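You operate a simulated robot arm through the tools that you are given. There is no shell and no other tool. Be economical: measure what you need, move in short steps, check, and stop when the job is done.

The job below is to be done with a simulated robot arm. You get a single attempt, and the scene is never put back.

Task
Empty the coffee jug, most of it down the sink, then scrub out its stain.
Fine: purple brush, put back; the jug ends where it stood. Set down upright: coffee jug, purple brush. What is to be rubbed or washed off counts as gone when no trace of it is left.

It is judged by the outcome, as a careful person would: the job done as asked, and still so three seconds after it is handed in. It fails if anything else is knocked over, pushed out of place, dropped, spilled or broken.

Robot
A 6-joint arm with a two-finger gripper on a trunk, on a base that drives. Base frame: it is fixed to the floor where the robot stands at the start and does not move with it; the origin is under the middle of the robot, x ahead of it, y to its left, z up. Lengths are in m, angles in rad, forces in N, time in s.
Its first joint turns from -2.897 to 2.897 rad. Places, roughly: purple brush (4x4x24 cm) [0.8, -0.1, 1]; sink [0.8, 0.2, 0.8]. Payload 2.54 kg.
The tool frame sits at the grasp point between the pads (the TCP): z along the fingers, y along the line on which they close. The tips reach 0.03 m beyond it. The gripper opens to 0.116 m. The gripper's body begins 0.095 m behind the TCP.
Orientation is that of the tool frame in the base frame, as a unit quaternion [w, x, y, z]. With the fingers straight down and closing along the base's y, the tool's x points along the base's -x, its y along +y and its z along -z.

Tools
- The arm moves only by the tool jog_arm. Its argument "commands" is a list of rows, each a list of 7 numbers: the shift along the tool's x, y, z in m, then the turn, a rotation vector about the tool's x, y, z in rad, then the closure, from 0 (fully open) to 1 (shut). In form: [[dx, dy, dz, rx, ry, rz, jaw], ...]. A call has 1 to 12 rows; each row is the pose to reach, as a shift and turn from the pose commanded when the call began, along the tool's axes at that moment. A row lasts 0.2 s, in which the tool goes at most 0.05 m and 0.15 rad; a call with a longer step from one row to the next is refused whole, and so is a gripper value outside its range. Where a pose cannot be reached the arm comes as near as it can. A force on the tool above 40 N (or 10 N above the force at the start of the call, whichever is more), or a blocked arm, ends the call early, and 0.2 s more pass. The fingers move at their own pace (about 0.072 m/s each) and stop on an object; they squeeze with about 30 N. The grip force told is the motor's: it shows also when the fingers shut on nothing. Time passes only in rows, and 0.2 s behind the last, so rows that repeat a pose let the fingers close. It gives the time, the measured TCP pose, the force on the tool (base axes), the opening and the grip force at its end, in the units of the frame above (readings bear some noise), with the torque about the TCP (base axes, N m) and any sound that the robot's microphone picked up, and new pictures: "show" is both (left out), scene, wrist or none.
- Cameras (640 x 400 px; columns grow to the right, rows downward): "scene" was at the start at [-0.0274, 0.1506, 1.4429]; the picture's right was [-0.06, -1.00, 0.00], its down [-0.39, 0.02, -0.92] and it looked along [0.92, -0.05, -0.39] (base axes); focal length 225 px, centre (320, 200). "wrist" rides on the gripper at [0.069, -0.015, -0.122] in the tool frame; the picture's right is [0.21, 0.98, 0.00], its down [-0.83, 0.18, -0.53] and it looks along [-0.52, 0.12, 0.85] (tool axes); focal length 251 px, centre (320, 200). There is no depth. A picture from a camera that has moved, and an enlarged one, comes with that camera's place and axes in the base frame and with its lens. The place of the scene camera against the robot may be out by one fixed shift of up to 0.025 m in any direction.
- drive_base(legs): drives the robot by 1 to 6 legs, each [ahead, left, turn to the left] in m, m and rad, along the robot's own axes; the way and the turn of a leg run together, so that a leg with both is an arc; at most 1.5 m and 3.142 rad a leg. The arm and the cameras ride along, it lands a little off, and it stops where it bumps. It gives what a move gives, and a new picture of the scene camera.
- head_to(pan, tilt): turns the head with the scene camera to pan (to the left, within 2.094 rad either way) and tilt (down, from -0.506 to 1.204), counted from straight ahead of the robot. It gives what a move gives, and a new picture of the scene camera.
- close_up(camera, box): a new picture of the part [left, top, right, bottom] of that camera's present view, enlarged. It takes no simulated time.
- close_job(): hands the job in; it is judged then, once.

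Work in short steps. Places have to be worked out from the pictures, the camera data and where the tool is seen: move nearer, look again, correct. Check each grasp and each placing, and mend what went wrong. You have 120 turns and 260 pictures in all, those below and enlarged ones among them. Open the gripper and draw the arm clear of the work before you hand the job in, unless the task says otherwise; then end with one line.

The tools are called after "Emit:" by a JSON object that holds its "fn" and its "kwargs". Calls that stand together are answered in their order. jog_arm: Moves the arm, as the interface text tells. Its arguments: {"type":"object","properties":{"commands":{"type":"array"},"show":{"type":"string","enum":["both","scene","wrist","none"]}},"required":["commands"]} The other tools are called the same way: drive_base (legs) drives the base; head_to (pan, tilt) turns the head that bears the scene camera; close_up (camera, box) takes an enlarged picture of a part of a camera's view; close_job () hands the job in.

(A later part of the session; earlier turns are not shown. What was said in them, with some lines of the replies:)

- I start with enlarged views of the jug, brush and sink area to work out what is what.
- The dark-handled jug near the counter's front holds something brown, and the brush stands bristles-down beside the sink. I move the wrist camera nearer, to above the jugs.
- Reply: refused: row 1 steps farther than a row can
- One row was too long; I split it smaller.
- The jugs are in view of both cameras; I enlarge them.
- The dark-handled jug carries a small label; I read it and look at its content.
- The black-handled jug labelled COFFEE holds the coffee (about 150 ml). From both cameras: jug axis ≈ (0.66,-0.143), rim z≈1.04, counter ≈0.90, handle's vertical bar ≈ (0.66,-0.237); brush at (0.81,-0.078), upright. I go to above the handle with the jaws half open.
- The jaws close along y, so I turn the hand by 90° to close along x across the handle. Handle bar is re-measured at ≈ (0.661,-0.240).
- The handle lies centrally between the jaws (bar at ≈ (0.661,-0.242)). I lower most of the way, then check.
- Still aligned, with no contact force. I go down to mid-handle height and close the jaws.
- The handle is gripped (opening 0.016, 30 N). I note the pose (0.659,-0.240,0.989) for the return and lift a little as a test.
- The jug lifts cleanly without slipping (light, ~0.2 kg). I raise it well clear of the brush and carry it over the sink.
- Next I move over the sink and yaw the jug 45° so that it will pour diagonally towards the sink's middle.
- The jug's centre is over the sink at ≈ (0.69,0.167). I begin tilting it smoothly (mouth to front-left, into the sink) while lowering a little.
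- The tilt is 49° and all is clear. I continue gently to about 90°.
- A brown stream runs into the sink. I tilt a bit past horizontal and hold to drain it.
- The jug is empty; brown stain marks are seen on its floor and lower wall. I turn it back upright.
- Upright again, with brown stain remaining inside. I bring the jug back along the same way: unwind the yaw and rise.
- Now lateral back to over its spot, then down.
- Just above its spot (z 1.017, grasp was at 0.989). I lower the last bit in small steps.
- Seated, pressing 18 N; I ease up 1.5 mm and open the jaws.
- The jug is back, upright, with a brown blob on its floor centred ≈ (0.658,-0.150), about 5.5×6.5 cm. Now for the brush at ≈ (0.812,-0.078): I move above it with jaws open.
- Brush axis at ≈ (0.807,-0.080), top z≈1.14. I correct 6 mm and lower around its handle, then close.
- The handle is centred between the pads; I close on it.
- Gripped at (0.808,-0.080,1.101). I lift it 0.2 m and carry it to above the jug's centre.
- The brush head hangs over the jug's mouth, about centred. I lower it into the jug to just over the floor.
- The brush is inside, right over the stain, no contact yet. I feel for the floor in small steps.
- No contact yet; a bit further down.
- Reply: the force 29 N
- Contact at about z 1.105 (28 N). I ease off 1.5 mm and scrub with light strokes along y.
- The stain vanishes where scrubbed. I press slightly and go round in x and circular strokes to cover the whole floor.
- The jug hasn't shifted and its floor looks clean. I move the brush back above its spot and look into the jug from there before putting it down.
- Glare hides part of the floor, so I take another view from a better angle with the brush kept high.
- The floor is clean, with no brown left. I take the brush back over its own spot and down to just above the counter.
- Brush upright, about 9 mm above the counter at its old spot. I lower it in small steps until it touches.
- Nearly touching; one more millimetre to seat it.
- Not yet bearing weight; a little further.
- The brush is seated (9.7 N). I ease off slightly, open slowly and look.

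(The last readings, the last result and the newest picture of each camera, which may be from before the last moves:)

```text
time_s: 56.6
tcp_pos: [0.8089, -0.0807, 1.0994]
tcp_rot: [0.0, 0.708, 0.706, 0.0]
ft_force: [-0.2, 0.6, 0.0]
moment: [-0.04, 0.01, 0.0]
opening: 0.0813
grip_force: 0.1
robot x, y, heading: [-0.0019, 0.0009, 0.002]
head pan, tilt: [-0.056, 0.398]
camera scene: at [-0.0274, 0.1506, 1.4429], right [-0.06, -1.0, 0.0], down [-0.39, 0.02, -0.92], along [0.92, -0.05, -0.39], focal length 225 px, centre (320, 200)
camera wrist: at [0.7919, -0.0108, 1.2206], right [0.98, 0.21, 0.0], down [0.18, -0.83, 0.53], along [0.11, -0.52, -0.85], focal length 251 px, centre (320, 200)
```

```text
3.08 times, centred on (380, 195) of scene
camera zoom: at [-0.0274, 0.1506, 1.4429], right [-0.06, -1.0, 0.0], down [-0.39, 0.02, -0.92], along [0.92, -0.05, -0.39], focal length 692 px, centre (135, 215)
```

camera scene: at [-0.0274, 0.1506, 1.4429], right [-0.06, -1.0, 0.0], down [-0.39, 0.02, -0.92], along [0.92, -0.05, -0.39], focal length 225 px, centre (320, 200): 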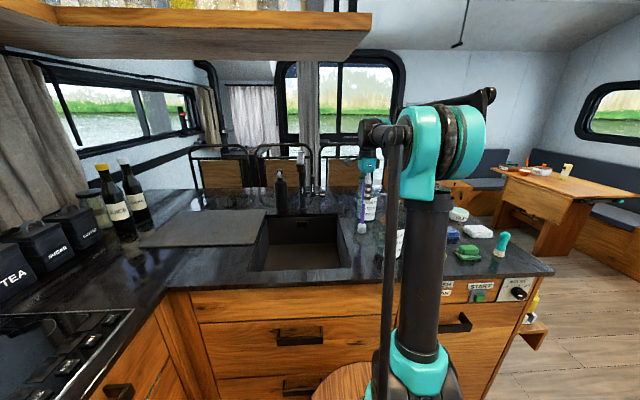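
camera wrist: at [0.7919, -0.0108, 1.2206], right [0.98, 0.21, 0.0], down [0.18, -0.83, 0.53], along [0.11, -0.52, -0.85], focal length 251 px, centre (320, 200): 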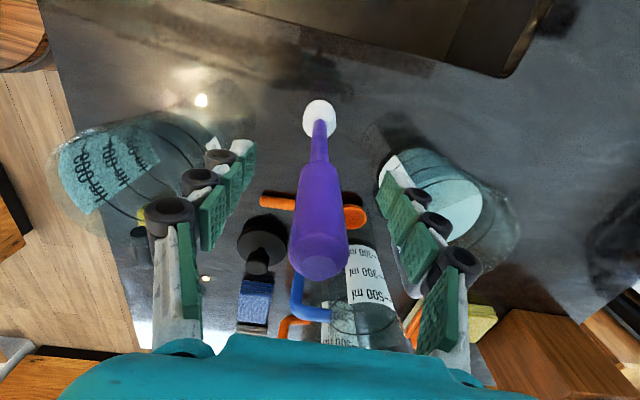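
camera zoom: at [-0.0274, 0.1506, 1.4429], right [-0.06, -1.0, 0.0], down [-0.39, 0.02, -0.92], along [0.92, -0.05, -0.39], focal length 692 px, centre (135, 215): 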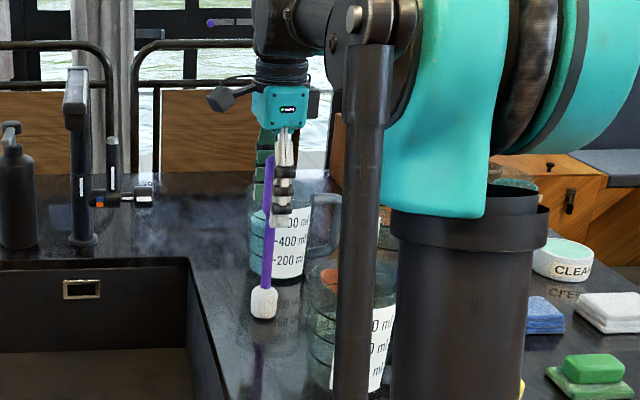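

The brush stands by itself where it was. I withdraw straight up, then back towards the robot, clear of everything.

Emit:
{"fn": "jog_arm", "kwargs": {"commands": [[0, 0, -0.04, 0, 0, 0, 0.3], [0, 0, -0.08, 0, 0, 0, 0.3], [0, 0, -0.12, 0, 0, 0, 0.3], [0, 0, -0.16, 0, 0, 0, 0.3], [0, 0, -0.2, 0, 0, 0, 0.1], [0, 0, -0.24, 0, 0, 0, 0], [0.02, -0.04, -0.25, 0, 0, 0, 0], [0.04, -0.08, -0.26, 0, 0, 0, 0], [0.06, -0.12, -0.27, 0, 0, 0, 0], [0.08, -0.16, -0.28, 0, 0, 0, 0], [0.1, -0.2, -0.29, 0, 0, 0, 0], [0.12, -0.24, -0.3, 0, 0, 0, 0]]}}

Emit:
{"fn": "close_up", "kwargs": {"camera": "scene", "box": [240, 120, 440, 280]}}

Emit:
{"fn": "close_up", "kwargs": {"camera": "scene", "box": [375, 205, 435, 265]}}

```text
time_s: 59.2
tcp_pos: [0.5736, 0.0452, 1.3998]
tcp_rot: [-0.001, 0.707, 0.707, 0.001]
ft_force: [3.0, 0.0, -1.3]
moment: [0.02, 0.36, 0.0]
opening: 0.116
grip_force: 0.1
robot x, y, heading: [0.0032, 0.0065, 0.001]
head pan, tilt: [-0.056, 0.398]
camera scene: at [-0.0215, 0.1541, 1.4429], right [-0.06, -1.0, 0.0], down [-0.39, 0.02, -0.92], along [0.92, -0.05, -0.39], focal length 225 px, centre (320, 200)
camera wrist: at [0.5576, 0.1141, 1.5209], right [0.98, 0.22, 0.0], down [0.18, -0.83, 0.53], along [0.11, -0.52, -0.85], focal length 251 px, centre (320, 200)
```

scene: 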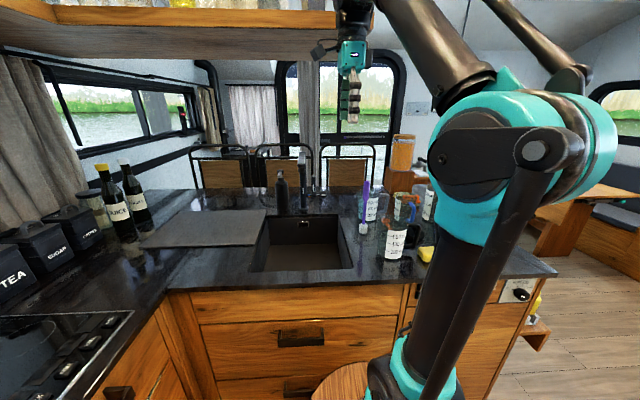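
wrist: 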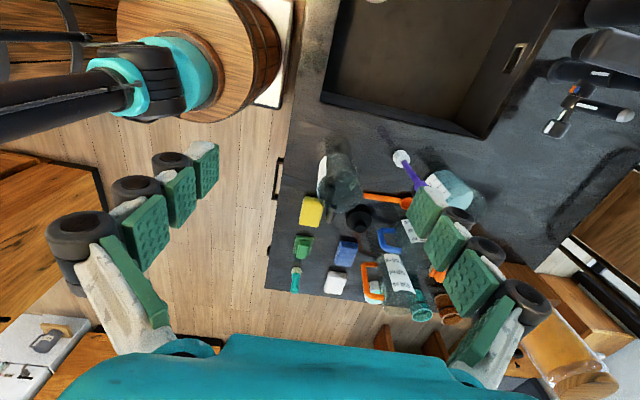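

```text
2.50 times, centred on (340, 200) of scene
camera zoom: at [-0.0215, 0.1541, 1.4429], right [-0.06, -1.0, 0.0], down [-0.39, 0.02, -0.92], along [0.92, -0.05, -0.39], focal length 563 px, centre (270, 200)
```

zoom: 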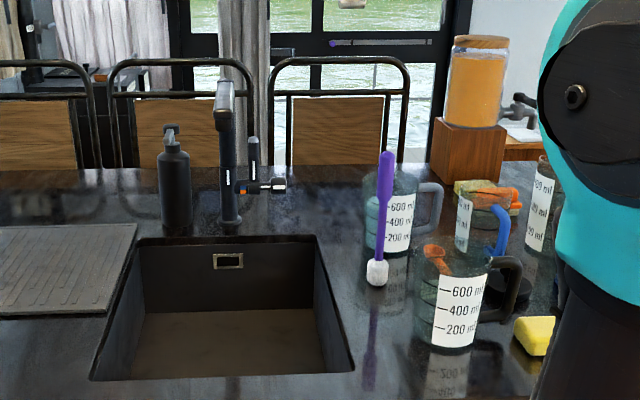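

```text
6.67 times, centred on (405, 235) of scene
camera zoom: at [-0.0215, 0.1541, 1.4429], right [-0.06, -1.0, 0.0], down [-0.39, 0.02, -0.92], along [0.92, -0.05, -0.39], focal length 1500 px, centre (-247, -33)
```

zoom: 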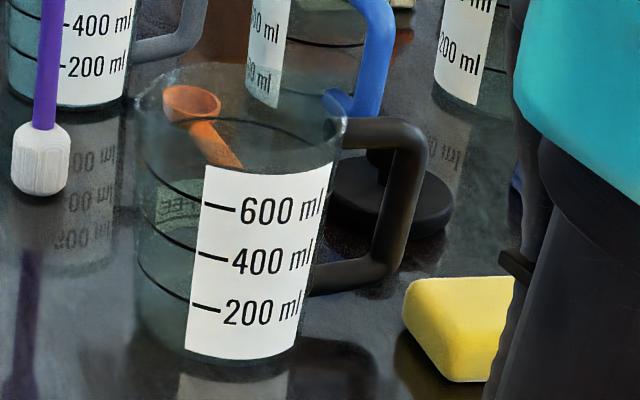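

Jug and brush stand in place and clean, but the force reading (3 N) and a slight base shift suggest the hand touches the overhead shelf. I move it right and down, away from it.

Emit:
{"fn": "jog_arm", "kwargs": {"commands": [[-0.02, 0, 0.02, 0, 0, 0, 0], [-0.05, 0, 0.03, 0, 0, 0, 0], [-0.08, -0.01, 0.03, 0, 0, 0, 0], [-0.09, -0.01, 0.03, 0, 0, 0, 0], [-0.09, -0.01, 0.03, 0, 0, 0, 0]]}}

Emit:
{"fn": "close_up", "kwargs": {"camera": "scene", "box": [180, 0, 460, 175]}}

```text
time_s: 60.4
tcp_pos: [0.5572, -0.051, 1.3689]
tcp_rot: [0.0, 0.707, 0.707, 0.0]
ft_force: [-0.6, 0.2, 0.9]
moment: [0.02, -0.03, -0.03]
opening: 0.116
grip_force: 0.1
robot x, y, heading: [0.0001, -0.0017, -0.001]
head pan, tilt: [-0.056, 0.398]
camera scene: at [-0.0273, 0.1505, 1.4429], right [-0.06, -1.0, 0.0], down [-0.39, 0.02, -0.92], along [0.92, -0.05, -0.39], focal length 225 px, centre (320, 200)
camera wrist: at [0.542, 0.0185, 1.4908], right [0.98, 0.21, 0.0], down [0.18, -0.83, 0.53], along [0.11, -0.52, -0.85], focal length 251 px, centre (320, 200)
```

scene: 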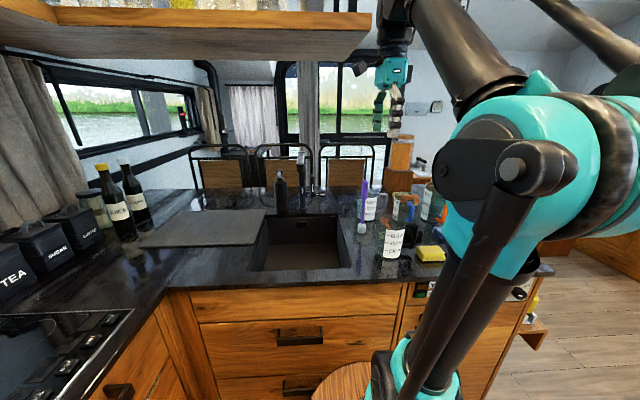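
wrist: 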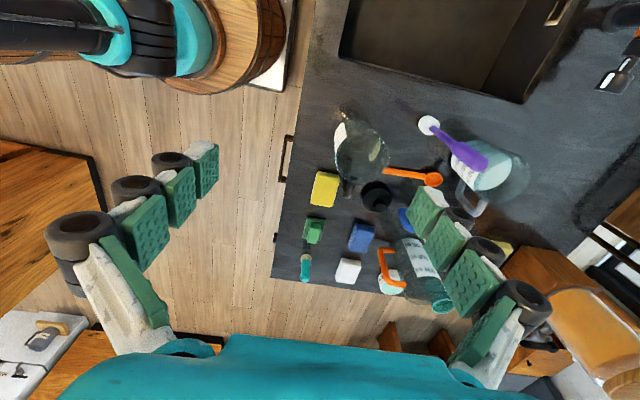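

```text
2.29 times, centred on (320, 88) of scene
camera zoom: at [-0.0273, 0.1505, 1.4429], right [-0.06, -1.0, 0.0], down [-0.39, 0.02, -0.92], along [0.92, -0.05, -0.39], focal length 514 px, centre (320, 457)
```

zoom: 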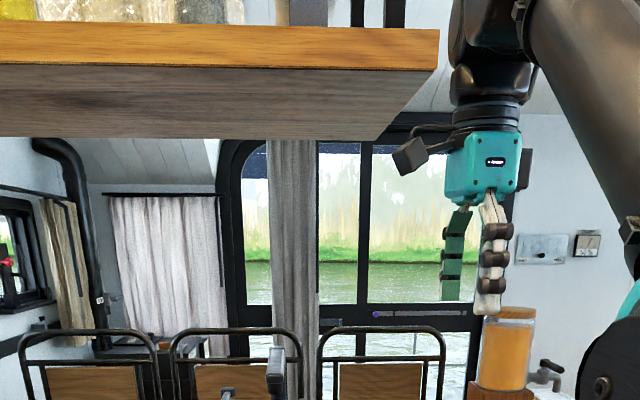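

The hand is free now (no force, base back to its place, nothing disturbed). One last comparison with the starting view.

Emit:
{"fn": "close_up", "kwargs": {"camera": "scene", "box": [375, 205, 435, 265]}}

Emit:
{"fn": "close_up", "kwargs": {"camera": "scene", "box": [240, 120, 440, 280]}}

Emit:
{"fn": "close_up", "kwargs": {"camera": "wrist", "box": [320, 90, 410, 210]}}

```text
6.67 times, centred on (405, 235) of scene
camera zoom: at [-0.0273, 0.1505, 1.4429], right [-0.06, -1.0, 0.0], down [-0.39, 0.02, -0.92], along [0.92, -0.05, -0.39], focal length 1500 px, centre (-247, -33)
```

zoom: 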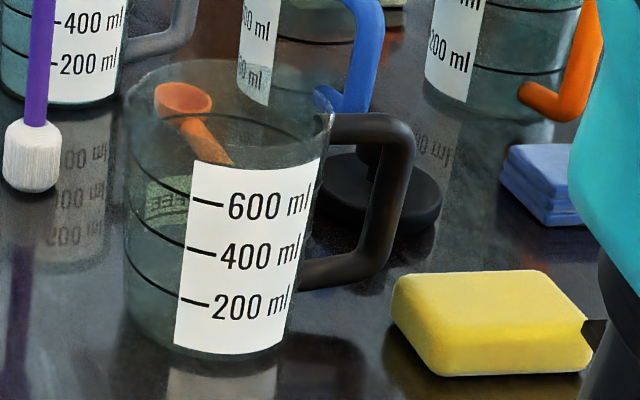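

```text
2.50 times, centred on (340, 200) of scene
camera zoom: at [-0.0273, 0.1505, 1.4429], right [-0.06, -1.0, 0.0], down [-0.39, 0.02, -0.92], along [0.92, -0.05, -0.39], focal length 563 px, centre (270, 200)
```

zoom: 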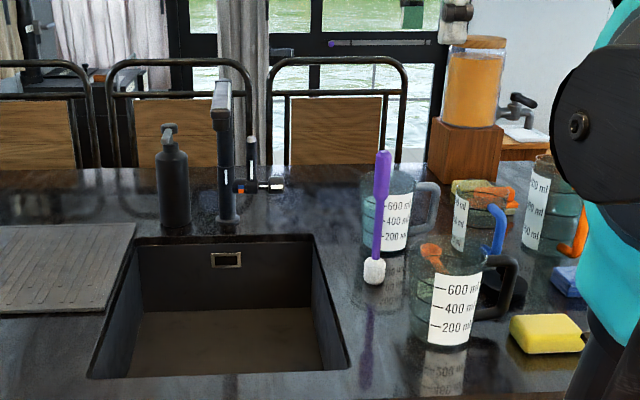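

```text
3.33 times, centred on (365, 150) of wrist
camera zoom: at [0.542, 0.0185, 1.4908], right [0.98, 0.21, 0.0], down [0.18, -0.83, 0.53], along [0.11, -0.52, -0.85], focal length 838 px, centre (170, 367)
```

zoom: 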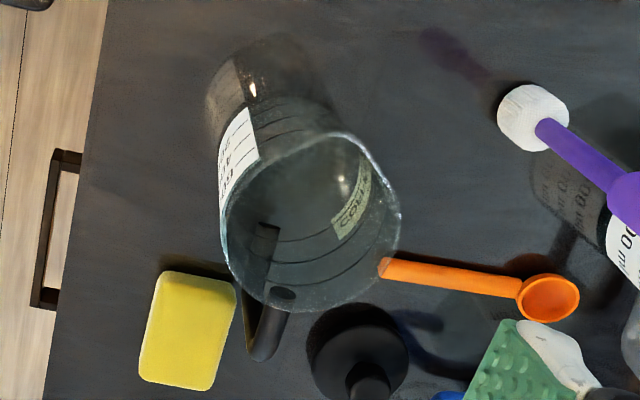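

The jug is within about 2 mm of where it stood, empty and without stain. The brush stands upright at its old place, so I hand the job in.

Emit:
{"fn": "close_job", "kwargs": {}}

```text
The job is handed in.
```

The coffee went down the sink, the stain is scrubbed out with no trace visible, and the jug and purple brush are both back upright in their places. While drawing back, the arm seems to have brushed the overhead shelf; I moved it clear and saw nothing disturbed.
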